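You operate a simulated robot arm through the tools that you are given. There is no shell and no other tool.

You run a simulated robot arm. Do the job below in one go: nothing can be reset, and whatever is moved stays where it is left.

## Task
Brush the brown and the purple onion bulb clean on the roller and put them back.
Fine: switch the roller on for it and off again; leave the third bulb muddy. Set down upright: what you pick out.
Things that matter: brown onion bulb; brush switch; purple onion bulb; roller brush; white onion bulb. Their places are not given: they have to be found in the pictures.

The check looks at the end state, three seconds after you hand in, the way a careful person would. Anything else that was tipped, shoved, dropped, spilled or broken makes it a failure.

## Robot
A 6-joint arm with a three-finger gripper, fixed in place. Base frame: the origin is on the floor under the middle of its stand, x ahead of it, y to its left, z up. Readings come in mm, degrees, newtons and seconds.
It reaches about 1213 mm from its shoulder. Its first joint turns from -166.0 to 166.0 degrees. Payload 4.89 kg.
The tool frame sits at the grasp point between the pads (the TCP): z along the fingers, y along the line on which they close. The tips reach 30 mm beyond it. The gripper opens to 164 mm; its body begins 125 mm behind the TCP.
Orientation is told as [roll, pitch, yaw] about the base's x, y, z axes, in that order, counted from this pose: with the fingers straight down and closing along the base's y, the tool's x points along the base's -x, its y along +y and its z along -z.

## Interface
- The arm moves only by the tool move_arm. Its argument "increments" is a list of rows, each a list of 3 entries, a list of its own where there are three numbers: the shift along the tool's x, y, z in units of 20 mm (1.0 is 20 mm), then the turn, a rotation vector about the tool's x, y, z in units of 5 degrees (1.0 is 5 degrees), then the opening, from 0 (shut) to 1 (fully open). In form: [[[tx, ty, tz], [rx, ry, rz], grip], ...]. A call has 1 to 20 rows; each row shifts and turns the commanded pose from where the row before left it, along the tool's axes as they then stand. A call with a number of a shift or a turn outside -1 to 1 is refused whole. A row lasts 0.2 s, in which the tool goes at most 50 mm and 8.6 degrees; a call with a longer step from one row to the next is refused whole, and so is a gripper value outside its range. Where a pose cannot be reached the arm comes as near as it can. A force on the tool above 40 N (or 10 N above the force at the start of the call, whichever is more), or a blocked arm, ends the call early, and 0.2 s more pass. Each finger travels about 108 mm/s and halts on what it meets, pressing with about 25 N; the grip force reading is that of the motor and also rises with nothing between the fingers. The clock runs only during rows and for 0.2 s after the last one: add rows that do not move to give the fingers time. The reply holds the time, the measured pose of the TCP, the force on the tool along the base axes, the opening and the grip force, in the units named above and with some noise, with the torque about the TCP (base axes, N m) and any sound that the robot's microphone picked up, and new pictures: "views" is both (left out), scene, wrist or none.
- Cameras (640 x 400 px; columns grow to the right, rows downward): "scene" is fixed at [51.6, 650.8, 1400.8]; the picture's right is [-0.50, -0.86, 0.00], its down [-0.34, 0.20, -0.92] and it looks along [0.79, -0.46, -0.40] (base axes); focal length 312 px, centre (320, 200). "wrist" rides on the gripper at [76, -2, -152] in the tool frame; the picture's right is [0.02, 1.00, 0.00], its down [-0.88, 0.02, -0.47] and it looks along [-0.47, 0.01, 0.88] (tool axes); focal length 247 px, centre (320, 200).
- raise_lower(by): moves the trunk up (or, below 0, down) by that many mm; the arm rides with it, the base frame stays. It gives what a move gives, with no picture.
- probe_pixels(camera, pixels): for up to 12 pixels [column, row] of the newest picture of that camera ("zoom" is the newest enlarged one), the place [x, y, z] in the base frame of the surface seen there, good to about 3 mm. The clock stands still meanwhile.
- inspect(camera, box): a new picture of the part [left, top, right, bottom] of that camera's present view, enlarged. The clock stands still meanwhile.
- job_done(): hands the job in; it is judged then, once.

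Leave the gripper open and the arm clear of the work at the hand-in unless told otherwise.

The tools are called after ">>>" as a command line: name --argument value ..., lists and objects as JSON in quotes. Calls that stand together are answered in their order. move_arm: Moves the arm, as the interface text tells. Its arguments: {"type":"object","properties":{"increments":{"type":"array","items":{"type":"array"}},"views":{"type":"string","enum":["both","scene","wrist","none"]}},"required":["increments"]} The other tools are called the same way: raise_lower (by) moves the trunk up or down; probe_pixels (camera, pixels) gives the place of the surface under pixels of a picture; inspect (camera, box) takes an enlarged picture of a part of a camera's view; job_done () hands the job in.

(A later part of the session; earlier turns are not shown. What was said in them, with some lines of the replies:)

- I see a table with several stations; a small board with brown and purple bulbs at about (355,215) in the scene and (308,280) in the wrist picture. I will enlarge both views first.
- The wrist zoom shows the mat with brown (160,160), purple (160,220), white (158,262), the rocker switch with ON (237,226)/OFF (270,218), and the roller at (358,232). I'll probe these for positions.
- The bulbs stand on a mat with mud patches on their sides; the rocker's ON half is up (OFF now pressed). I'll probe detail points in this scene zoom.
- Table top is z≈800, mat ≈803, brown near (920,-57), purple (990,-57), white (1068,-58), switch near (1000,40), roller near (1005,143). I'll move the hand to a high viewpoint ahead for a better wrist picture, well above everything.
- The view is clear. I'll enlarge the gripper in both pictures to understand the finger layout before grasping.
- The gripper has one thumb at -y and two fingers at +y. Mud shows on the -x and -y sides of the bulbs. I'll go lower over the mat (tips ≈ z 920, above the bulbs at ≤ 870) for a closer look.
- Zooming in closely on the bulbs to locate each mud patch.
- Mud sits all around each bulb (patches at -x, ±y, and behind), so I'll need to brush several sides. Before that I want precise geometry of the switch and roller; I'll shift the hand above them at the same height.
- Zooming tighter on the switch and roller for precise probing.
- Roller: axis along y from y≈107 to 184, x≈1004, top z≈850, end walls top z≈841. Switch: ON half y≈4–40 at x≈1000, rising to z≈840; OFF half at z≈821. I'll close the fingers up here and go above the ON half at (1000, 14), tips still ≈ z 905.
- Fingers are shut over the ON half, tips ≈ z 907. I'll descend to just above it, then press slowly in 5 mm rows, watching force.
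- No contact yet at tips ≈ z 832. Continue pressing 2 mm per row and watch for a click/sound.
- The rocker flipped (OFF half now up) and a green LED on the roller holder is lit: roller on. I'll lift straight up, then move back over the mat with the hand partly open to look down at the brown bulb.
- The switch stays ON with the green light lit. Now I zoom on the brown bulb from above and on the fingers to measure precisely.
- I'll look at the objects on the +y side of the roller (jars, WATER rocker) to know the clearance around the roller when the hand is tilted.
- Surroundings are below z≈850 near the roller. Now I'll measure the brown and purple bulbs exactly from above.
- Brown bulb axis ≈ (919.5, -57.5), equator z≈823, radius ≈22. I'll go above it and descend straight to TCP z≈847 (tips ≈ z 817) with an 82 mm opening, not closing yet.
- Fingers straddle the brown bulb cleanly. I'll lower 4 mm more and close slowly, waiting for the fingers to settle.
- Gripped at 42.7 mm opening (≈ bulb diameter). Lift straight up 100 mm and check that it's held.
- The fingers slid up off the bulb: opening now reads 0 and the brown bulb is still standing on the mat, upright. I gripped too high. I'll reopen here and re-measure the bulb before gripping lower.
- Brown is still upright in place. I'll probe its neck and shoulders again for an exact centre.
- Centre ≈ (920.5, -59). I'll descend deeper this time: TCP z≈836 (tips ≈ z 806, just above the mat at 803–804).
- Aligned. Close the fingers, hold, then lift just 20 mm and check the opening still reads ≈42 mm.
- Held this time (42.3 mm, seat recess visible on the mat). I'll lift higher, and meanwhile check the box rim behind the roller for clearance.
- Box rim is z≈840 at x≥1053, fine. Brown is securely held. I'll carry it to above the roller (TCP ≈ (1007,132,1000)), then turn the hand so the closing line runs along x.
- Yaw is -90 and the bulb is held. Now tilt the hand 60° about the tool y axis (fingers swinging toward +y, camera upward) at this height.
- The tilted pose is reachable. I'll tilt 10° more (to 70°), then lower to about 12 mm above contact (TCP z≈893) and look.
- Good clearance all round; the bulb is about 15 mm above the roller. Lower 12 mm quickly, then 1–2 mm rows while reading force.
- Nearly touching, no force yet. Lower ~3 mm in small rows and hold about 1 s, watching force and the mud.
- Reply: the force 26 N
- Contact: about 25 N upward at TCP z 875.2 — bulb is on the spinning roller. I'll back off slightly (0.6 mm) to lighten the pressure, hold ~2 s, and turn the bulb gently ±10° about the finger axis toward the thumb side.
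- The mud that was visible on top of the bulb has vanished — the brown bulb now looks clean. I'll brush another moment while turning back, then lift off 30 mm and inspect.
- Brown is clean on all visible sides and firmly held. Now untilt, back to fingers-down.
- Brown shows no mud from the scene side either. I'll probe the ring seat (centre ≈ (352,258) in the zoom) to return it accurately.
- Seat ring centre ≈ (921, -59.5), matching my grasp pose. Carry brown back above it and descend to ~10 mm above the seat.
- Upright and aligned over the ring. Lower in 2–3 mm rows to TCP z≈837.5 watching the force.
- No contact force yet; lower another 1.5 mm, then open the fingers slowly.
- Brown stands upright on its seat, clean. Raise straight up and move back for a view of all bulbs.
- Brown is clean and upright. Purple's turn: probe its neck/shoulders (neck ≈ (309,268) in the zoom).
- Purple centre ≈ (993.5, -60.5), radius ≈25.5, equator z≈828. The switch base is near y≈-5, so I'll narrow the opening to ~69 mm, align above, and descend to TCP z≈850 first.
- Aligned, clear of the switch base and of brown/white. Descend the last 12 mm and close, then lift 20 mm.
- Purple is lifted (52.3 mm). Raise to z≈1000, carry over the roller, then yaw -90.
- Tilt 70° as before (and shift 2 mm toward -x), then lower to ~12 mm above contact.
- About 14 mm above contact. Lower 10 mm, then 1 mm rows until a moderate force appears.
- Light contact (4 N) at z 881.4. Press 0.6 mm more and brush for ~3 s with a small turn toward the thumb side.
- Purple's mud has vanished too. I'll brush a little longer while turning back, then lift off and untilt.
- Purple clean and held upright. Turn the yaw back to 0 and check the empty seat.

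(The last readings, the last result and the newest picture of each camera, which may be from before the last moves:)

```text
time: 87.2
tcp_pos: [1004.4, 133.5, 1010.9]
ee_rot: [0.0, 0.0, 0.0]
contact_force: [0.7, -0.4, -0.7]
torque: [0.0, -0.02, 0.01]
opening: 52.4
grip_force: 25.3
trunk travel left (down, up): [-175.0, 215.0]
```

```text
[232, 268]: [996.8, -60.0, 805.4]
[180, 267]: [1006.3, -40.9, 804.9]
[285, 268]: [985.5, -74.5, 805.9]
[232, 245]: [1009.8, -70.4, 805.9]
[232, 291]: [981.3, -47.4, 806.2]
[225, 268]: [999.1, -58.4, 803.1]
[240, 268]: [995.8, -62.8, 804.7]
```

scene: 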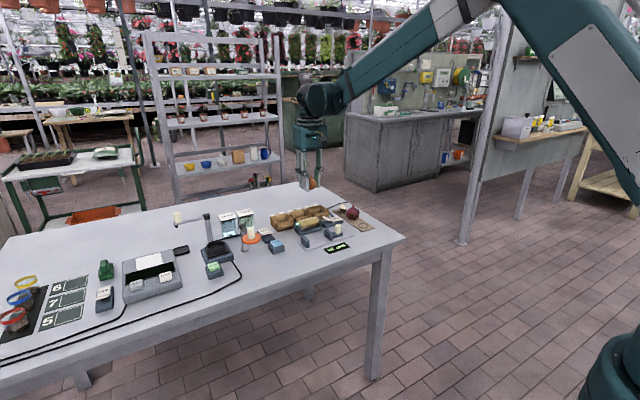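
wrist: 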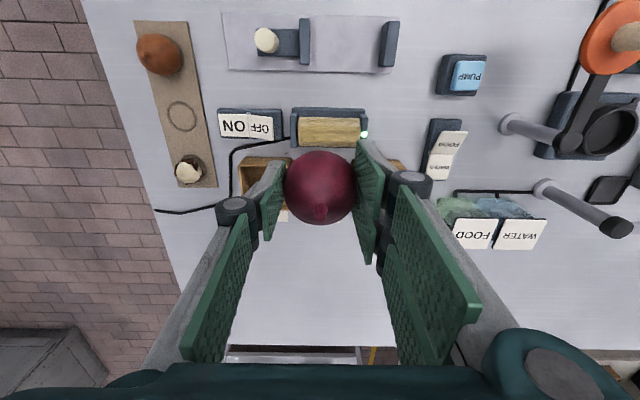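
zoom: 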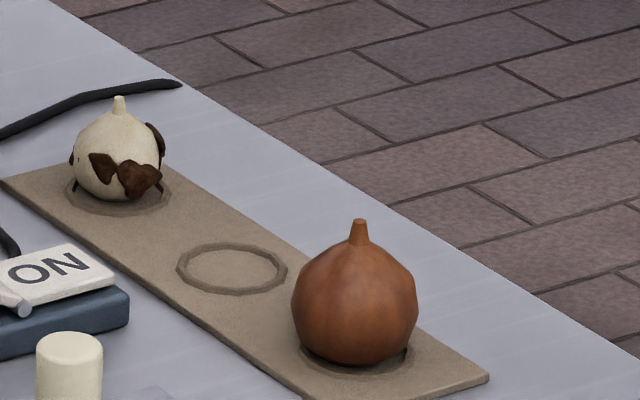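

Seat centre ≈ (995, -59). Carry purple back above it and descend to ~12 mm above the seating height.

>>> move_arm --increments '[[[0.05, -0.965, 0.13], [0, 0, 0], 0], [[0.05, -0.965, 0.13], [0, 0, 0], 0], [[0.05, -0.965, 0.13], [0, 0, 0], 0], [[0.05, -0.965, 0.13], [0, 0, 0], 0], [[0.05, -0.965, 0.13], [0, 0, 0], 0], [[0.05, -0.965, 0.13], [0, 0, 0], 0], [[0.05, -0.965, 0.13], [0, 0, 0], 0], [[0.05, -0.965, 0.13], [0, 0, 0], 0], [[0.05, -0.965, 0.13], [0, 0, 0], 0], [[0.05, -0.965, 0.13], [0, 0, 0], 0], [[0, 0, 1], [0, 0, 0], 0], [[0, 0, 1], [0, 0, 0], 0], [[0, 0, 1], [0, 0, 0], 0], [[0, 0, 1], [0, 0, 0], 0], [[0, 0, 1], [0, 0, 0], 0], [[0, 0, 1], [0, 0, 0], 0], [[0, 0, 0.6], [0, 0, 0], 0]]' --views "wrist"

>>> inspect --camera "scene" --box '[315, 185, 385, 235]'

```text
time: 90.8
tcp_pos: [995.1, -59.0, 853.3]
ee_rot: [0.0, 0.0, 0.1]
contact_force: [0.5, 0.0, 0.2]
torque: [0.01, -0.04, -0.04]
opening: 52.4
grip_force: 25.7
trunk travel left (down, up): [-175.0, 215.0]
```

wrist: 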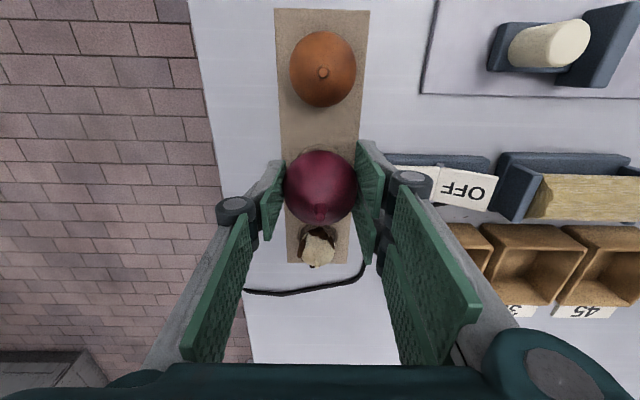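

```text
8.00 times, centred on (350, 210) of scene
```

zoom: 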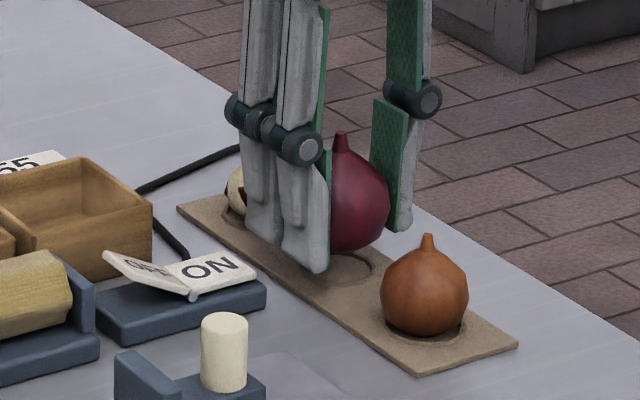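

Aligned over the ring. Lower gently: 12 mm, then 1 mm rows.

>>> move_arm --increments '[[[0.02, 0, 0.25], [0, 0, 0], 0], [[0.02, 0, 0.25], [0, 0, 0], 0], [[0, 0, 0.1], [0, 0, 0], 0], [[0, 0, 0.05], [0, 0, 0], 0], [[0, 0, 0.05], [0, 0, 0], 0], [[0, 0, 0], [0, 0, 0], 0]]' --views "none"

```text
time: 92.2
tcp_pos: [994.7, -59.3, 838.6]
ee_rot: [0.0, 0.0, 0.0]
contact_force: [-0.5, 0.3, -0.1]
torque: [-0.01, 0.01, 0.01]
opening: 52.5
grip_force: 25.0
trunk travel left (down, up): [-175.0, 215.0]
```

No contact yet; continue in 0.6 mm rows until force appears (tips must stay above ≈ z 805).

>>> move_arm --increments '[[[0, 0, 0.03], [0, 0, 0], 0], [[0, 0, 0.03], [0, 0, 0], 0], [[0, 0, 0], [0, 0, 0], 0]]' --views "none"

>>> inspect --camera "scene" --box '[330, 190, 380, 230]'

```text
time: 93.0
tcp_pos: [995.0, -60.6, 838.0]
ee_rot: [0.0, 0.1, 0.1]
contact_force: [2.5, 0.4, 5.0]
torque: [0.05, -0.2, 0.0]
opening: 52.4
grip_force: 25.3
trunk travel left (down, up): [-175.0, 215.0]
```

```text
10.00 times, centred on (355, 210) of scene
```

zoom: 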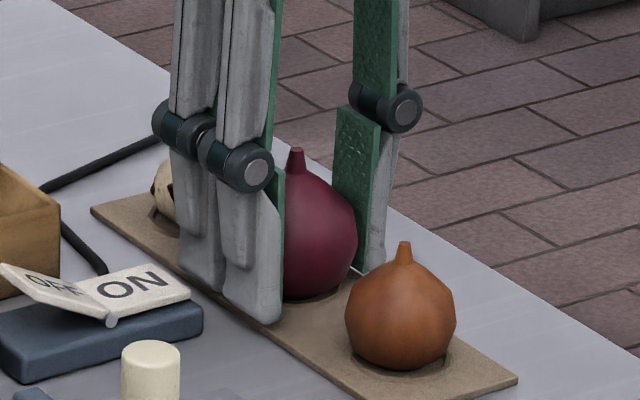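

Contact at about 5 N: the bulb is seated. Open slowly and watch that it stays upright.

>>> move_arm --increments '[[[0, 0, 0], [0, 0, 0], 0.325], [[0, 0, 0], [0, 0, 0], 0.335], [[0, 0, 0], [0, 0, 0], 0.35], [[0, 0, 0], [0, 0, 0], 0.38], [[0, 0, 0], [0, 0, 0], 0.42], [[0, 0, 0], [0, 0, 0], 0.43], [[0, 0, 0], [0, 0, 0], 0.43]]' --views "wrist"

>>> inspect --camera "scene" --box '[330, 190, 380, 230]'

```text
time: 94.6
tcp_pos: [994.7, -59.6, 836.9]
ee_rot: [0.0, 0.0, 0.0]
contact_force: [-0.2, -0.3, -0.8]
torque: [-0.01, 0.02, -0.01]
opening: 70.7
grip_force: 0.1
trunk travel left (down, up): [-175.0, 215.0]
```

wrist: 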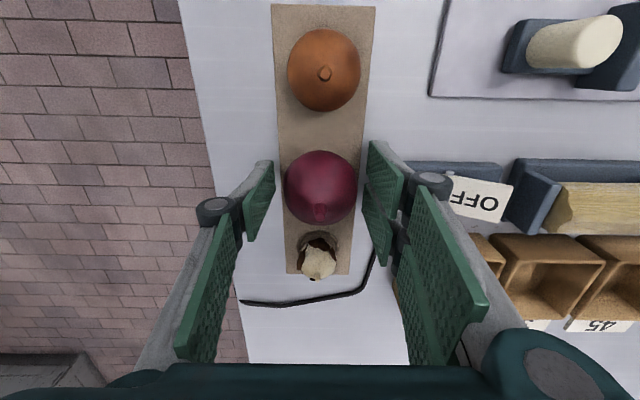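

```text
10.00 times, centred on (355, 210) of scene
```

zoom: 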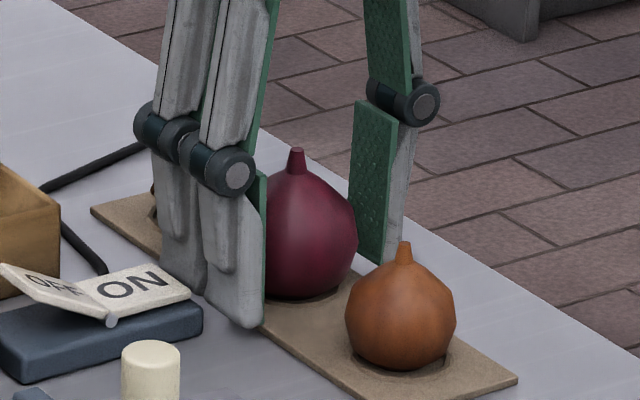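

Purple stands upright. Lift straight up, then close the fingers and go above the raised OFF half at (1000, 66).

>>> move_arm --increments '[[[0, 0, -0.5], [0, 0, 0], 0.43], [[0, 0, -1], [0, 0, 0], 0.43], [[0, 0, -1], [0, 0, 0], 0.43], [[0, 0, -1], [0, 0, 0], 0.43], [[0, 0, -1], [0, 0, 0], 0.43], [[0, 0, -1], [0, 0, 0], 0.43], [[-0.04, 0.9, 0], [0, 0, 0], 0], [[-0.04, 0.9, 0], [0, 0, 0], 0], [[-0.04, 0.9, 0], [0, 0, 0], 0], [[-0.04, 0.9, 0], [0, 0, 0], 0], [[-0.04, 0.9, 0], [0, 0, 0], 0], [[-0.04, 0.9, 0], [0, 0, 0], 0], [[-0.04, 0.9, 0], [0, 0, 0], 0], [[0, 0, 0], [0, 0, 0], 0]]' --views "wrist"

>>> inspect --camera "scene" --box '[310, 185, 390, 245]'

```text
time: 97.6
tcp_pos: [1001.2, 65.9, 947.6]
ee_rot: [0.0, 0.0, 0.0]
contact_force: [-0.6, 0.1, 0.2]
torque: [0.0, -0.01, 0.02]
opening: 0.2
grip_force: 25.3
trunk travel left (down, up): [-175.0, 215.0]
```

wrist: 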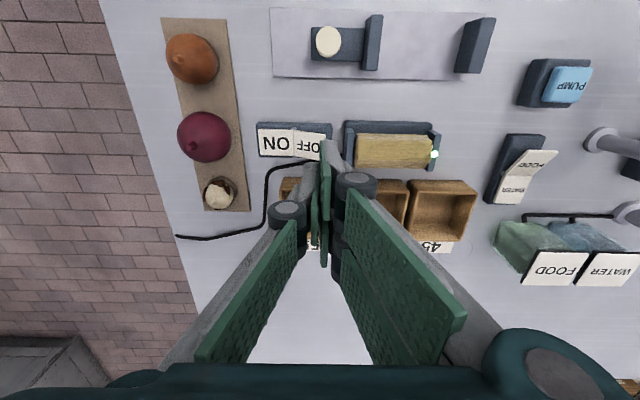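

```text
6.67 times, centred on (350, 215) of scene
```

zoom: 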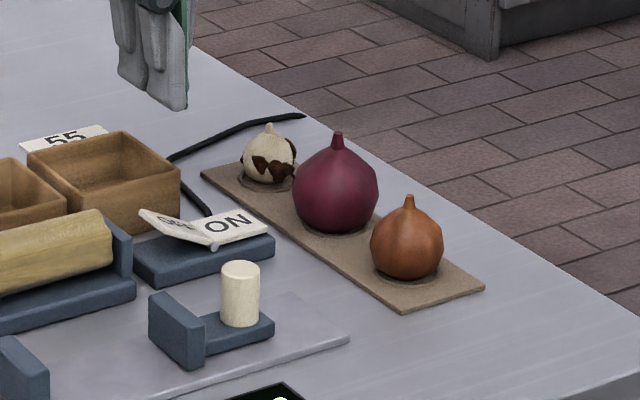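

Both bulbs stand clean and upright, white still muddy. Descend over the OFF half and press slowly as before.

>>> move_arm --increments '[[[0, 0, 1], [0, 0, 0], 0], [[0, 0, 1], [0, 0, 0], 0], [[0, 0, 1], [0, 0, 0], 0], [[0, 0, 0.8], [0, 0, 0], 0], [[0, 0, 0.2], [0, 0, 0], 0], [[0, 0, 0.2], [0, 0, 0], 0]]' --views "none"

>>> inspect --camera "scene" --box '[300, 185, 370, 240]'

```text
time: 99.0
tcp_pos: [1001.0, 67.8, 864.6]
ee_rot: [0.0, 0.2, 0.0]
contact_force: [0.2, 7.8, 4.7]
torque: [0.26, -0.05, 0.03]
opening: 0.0
grip_force: 25.7
trunk travel left (down, up): [-175.0, 215.0]
```

```text
7.27 times, centred on (335, 212) of scene
```

zoom: 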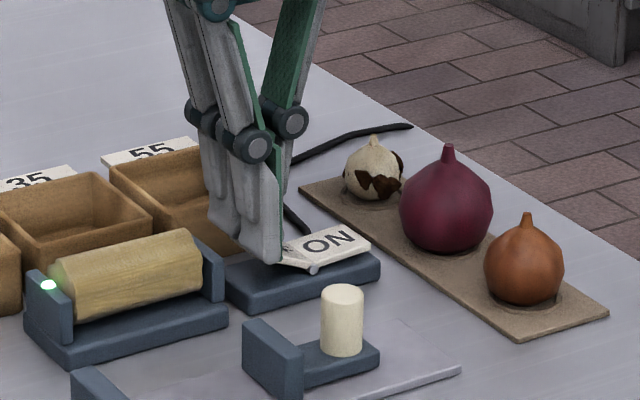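

Contact (≈8 N sideways, 5 N up), rocker beginning to move; LED still lit. Continue pressing in 2 mm rows.

>>> move_arm --increments '[[[0, 0, 0.1], [0, 0, 0], 0], [[0, 0, 0.1], [0, 0, 0], 0], [[0, 0, 0.1], [0, 0, 0], 0], [[0, 0, 0.1], [0, 0, 0], 0], [[0, 0, 0.1], [0, 0, 0], 0]]' --views "none"

>>> inspect --camera "scene" --box '[300, 185, 370, 240]'

```text
time: 100.0
tcp_pos: [1001.2, 69.9, 856.1]
ee_rot: [0.1, 0.0, 0.1]
contact_force: [-3.7, 10.5, 2.6]
torque: [0.23, 0.06, 0.0]
opening: 0.0
grip_force: 25.0
trunk travel left (down, up): [-175.0, 215.0]
stopped in row 4: the force on the tool passed its limit at 42 N (the readings are from after the stop); the commanded pose is now the measured one
```

```text
7.27 times, centred on (335, 212) of scene
```

zoom: 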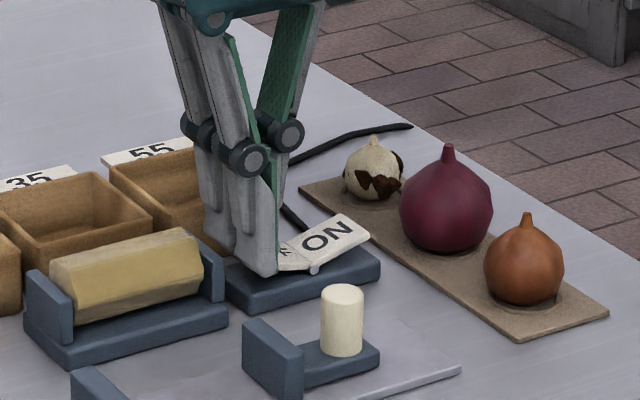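

The LED is out and the ON half has risen: roller off. I'll lift straight up and confirm it stays so.

>>> move_arm --increments '[[[0, 0, -0.5], [0, 0, 0], 0], [[0, 0, -1], [0, 0, 0], 0], [[0, 0, -1], [0, 0, 0], 0], [[0, 0, -1], [0, 0, 0], 0], [[0, 0, -1], [0, 0, 0], 0], [[0, 0, -1], [0, 0, 0], 0]]' --views "wrist"

>>> inspect --camera "scene" --box '[290, 185, 380, 245]'

```text
time: 101.4
tcp_pos: [1000.3, 68.7, 966.3]
ee_rot: [0.1, 0.0, 0.0]
contact_force: [0.6, 0.5, -0.7]
torque: [-0.04, 0.1, 0.02]
opening: 0.3
grip_force: 25.1
trunk travel left (down, up): [-175.0, 215.0]
```

wrist: 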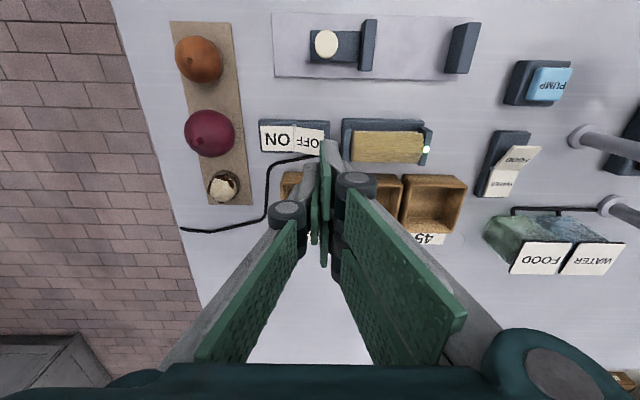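

```text
6.67 times, centred on (335, 215) of scene
```

zoom: 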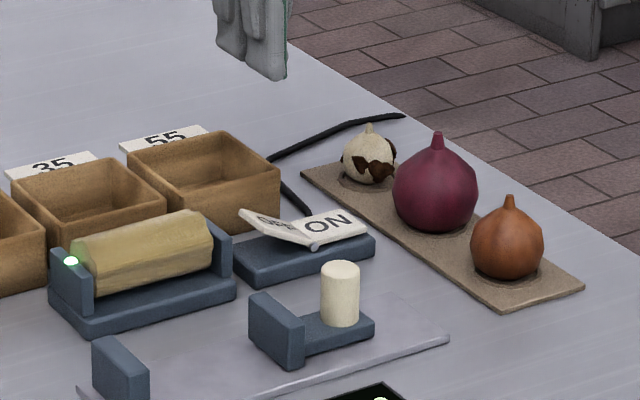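

The switch sprang back to ON (LED lit) — the press was not complete: fingertips were too near the plate's outer end and jammed sideways. I'll move 10 mm toward the pivot (y≈58) and press again, deeper.

>>> move_arm --increments '[[[0, -0.5, 0], [0, 0, 0], 0], [[0, 0, 1], [0, 0, 0], 0], [[0, 0, 1], [0, 0, 0], 0], [[0, 0, 1], [0, 0, 0], 0], [[0, 0, 1], [0, 0, 0], 0], [[0, 0, 0.8], [0, 0, 0], 0], [[0, 0, 0.15], [0, 0, 0], 0]]' --views "none"

>>> inspect --camera "scene" --box '[310, 195, 350, 230]'

```text
time: 103.0
tcp_pos: [1000.0, 59.0, 866.9]
ee_rot: [0.1, 0.0, 0.1]
contact_force: [0.5, 0.6, -0.2]
torque: [0.0, -0.01, 0.0]
opening: 0.0
grip_force: 24.5
trunk travel left (down, up): [-175.0, 215.0]
```

```text
11.43 times, centred on (330, 212) of scene
```

zoom: 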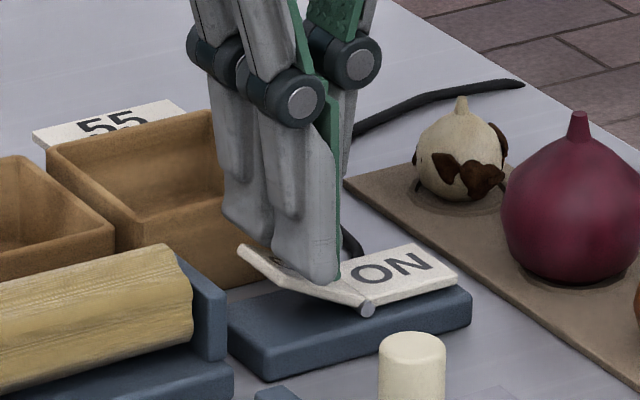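

Now the fingertips are over the plate itself, inside its raised end. Press down in 2 mm rows.

>>> move_arm --increments '[[[0, 0, 0.1], [0, 0, 0], 0], [[0, 0, 0.1], [0, 0, 0], 0], [[0, 0, 0.1], [0, 0, 0], 0], [[0, 0, 0.1], [0, 0, 0], 0], [[0, 0, 0.1], [0, 0, 0], 0], [[0, 0, 0.1], [0, 0, 0], 0], [[0, 0, 0.1], [0, 0, 0], 0]]' --views "none"

>>> inspect --camera "scene" --box '[300, 195, 350, 235]'

```text
time: 104.6
tcp_pos: [1000.2, 58.9, 853.0]
ee_rot: [0.2, 0.0, 0.1]
contact_force: [0.8, 0.0, -0.5]
torque: [0.01, -0.05, 0.02]
opening: 0.2
grip_force: 25.2
trunk travel left (down, up): [-175.0, 215.0]
```

```text
10.00 times, centred on (325, 215) of scene
```

zoom: 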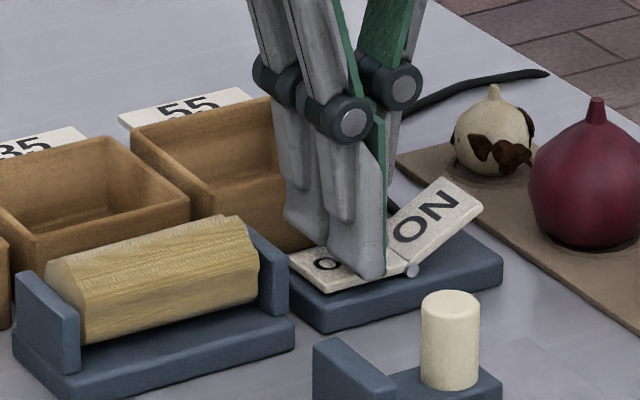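

The rocker is fully over (OFF flat, ON raised) and the LED is out, no residual force. Lift straight up and confirm it stays off.

>>> move_arm --increments '[[[0, 0, -0.5], [0, 0, 0], 0], [[0, 0, -1], [0, 0, 0], 0], [[0, 0, -1], [0, 0, 0], 0], [[0, 0, -1], [0, 0, 0], 0], [[0, 0, -1], [0, 0, 0], 0], [[0, 0, -1], [0, 0, 0], 0], [[0, 0, -1], [0, 0, 0], 0]]' --views "wrist"

>>> inspect --camera "scene" --box '[290, 185, 380, 245]'

```text
time: 106.2
tcp_pos: [1000.4, 58.8, 982.6]
ee_rot: [0.1, -0.1, 0.2]
contact_force: [0.1, -0.1, -1.0]
torque: [0.02, 0.07, 0.01]
opening: 0.1
grip_force: 25.3
trunk travel left (down, up): [-175.0, 215.0]
```

wrist: 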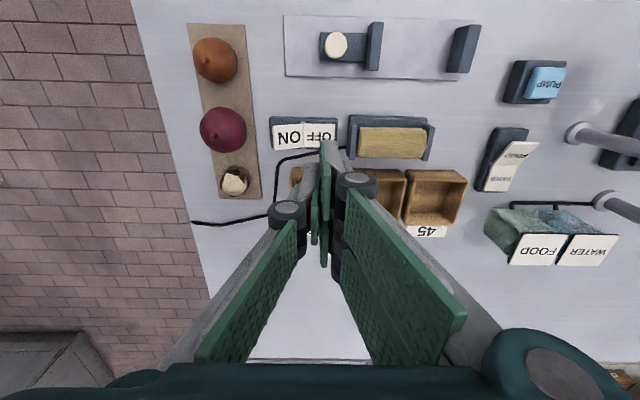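

```text
6.67 times, centred on (335, 215) of scene
```

zoom: 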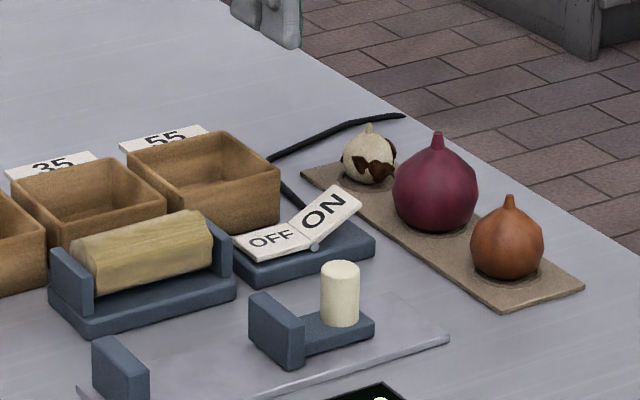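

The switch stays OFF, LED out. I'll examine both bulbs closely from above to be sure no mud is left on any side.

>>> inspect --camera "wrist" --box '[180, 20, 270, 100]'

>>> inspect --camera "wrist" --box '[180, 90, 280, 205]'

```text
5.00 times, centred on (225, 60) of wrist
```

zoom: 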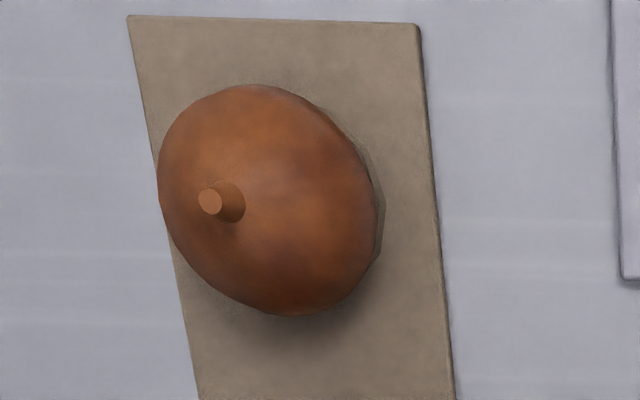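

```text
3.48 times, centred on (230, 148) of wrist
```

zoom: 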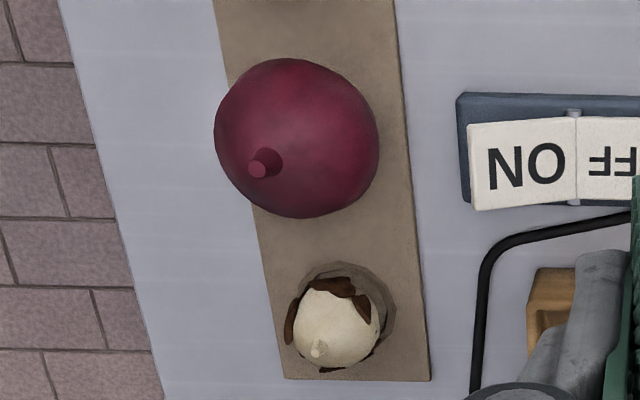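

Both are clean all round; white is still muddy as required. Retract: up, then back toward the start pose, opening the gripper in free air.

>>> move_arm --increments '[[[0, 0, -1], [0, 0, 0], 0], [[0, 0, -1], [0, 0, 0], 0], [[0, 0, -1], [0, 0, 0], 0], [[0, 0, -1], [0, 0, 0], 0], [[0, 0, -1], [0, 0, 0], 0], [[1, -0.3, 0], [0, 0, 0], 0.3], [[1, -0.3, 0], [0, 0, 0], 0.6], [[1, -0.3, 0], [0, 0, 0], 0.9], [[1, -0.3, 0], [0, 0, 0], 1], [[1, -0.3, 0], [0, 0, 0], 1], [[1, -0.3, 0], [0, 0, 0], 1], [[1, -0.3, 0], [0, 0, 0], 1], [[1, -0.3, 0], [0, 0, 0], 1], [[1, -0.3, 0], [0, 0, 0], 1], [[1, -0.3, 0], [0, 0, 0], 1], [[1, -0.3, 0], [0, 0, 0], 1], [[1, -0.3, 0], [0, 0, 0], 1], [[1, -0.3, 0], [0, 0, 0], 1], [[1, -0.3, 0], [0, 0, 0], 1], [[1, -0.3, 0], [0, 0, 0], 1]]' --views "both"

>>> inspect --camera "scene" --box '[200, 170, 410, 300]'

```text
time: 110.4
tcp_pos: [702.0, -32.8, 1081.4]
ee_rot: [0.1, 0.0, 0.0]
contact_force: [0.2, -0.4, -1.0]
torque: [-0.05, 0.13, 0.03]
opening: 164.0
grip_force: 0.1
trunk travel left (down, up): [-175.0, 215.0]
```

scene: 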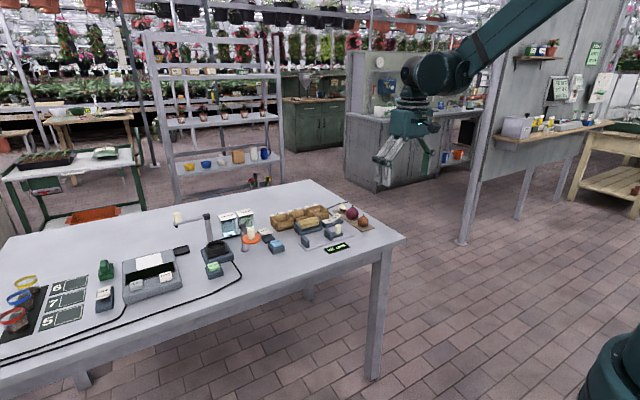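
wrist: 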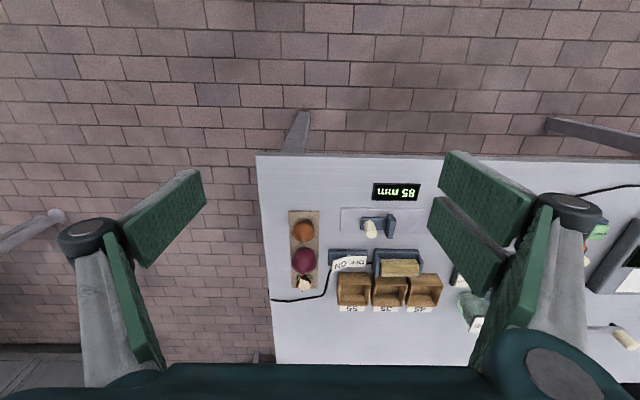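

```text
3.05 times, centred on (305, 235) of scene
```

zoom: 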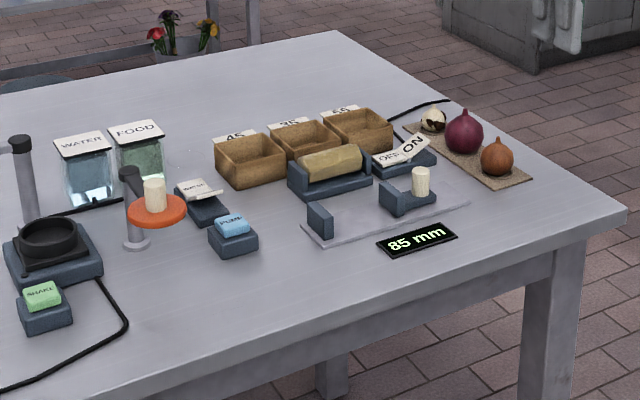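

Final check of the scene:
- The brown and purple bulbs are clean and upright on their seats.
- The white bulb is still muddy and hasn't been touched.
- The switch is at OFF with the LED out.
- Everything else is where it was.
- The gripper is open and the arm is clear.

I'm handing the job in now.

>>> job_done

```text
The job is handed in.
```

The brown and purple bulbs are brushed clean and standing upright back on their seats. The white bulb is still muddy and untouched. I've handed the job in, but no verdict has come back yet.

- **Roller:** It was switched on for the brushing and is off again: the switch is at OFF and the light is out. My first press on OFF didn't hold and it sprang back to ON, so I pressed again closer to the pivot.
- **Brown bulb:** My first grip was too high and slid off as I lifted. The bulb stayed upright in place, and a lower grip worked.
- **Mud check:** I saw no mud left on either bulb from the overhead and fixed cameras. I didn't get a direct side view of their far faces (away from the robot), but no leftover mud showed past the edges from above.
- **End state:** Nothing else was tipped or moved in the final picture. The gripper is open and the arm is clear of the table.
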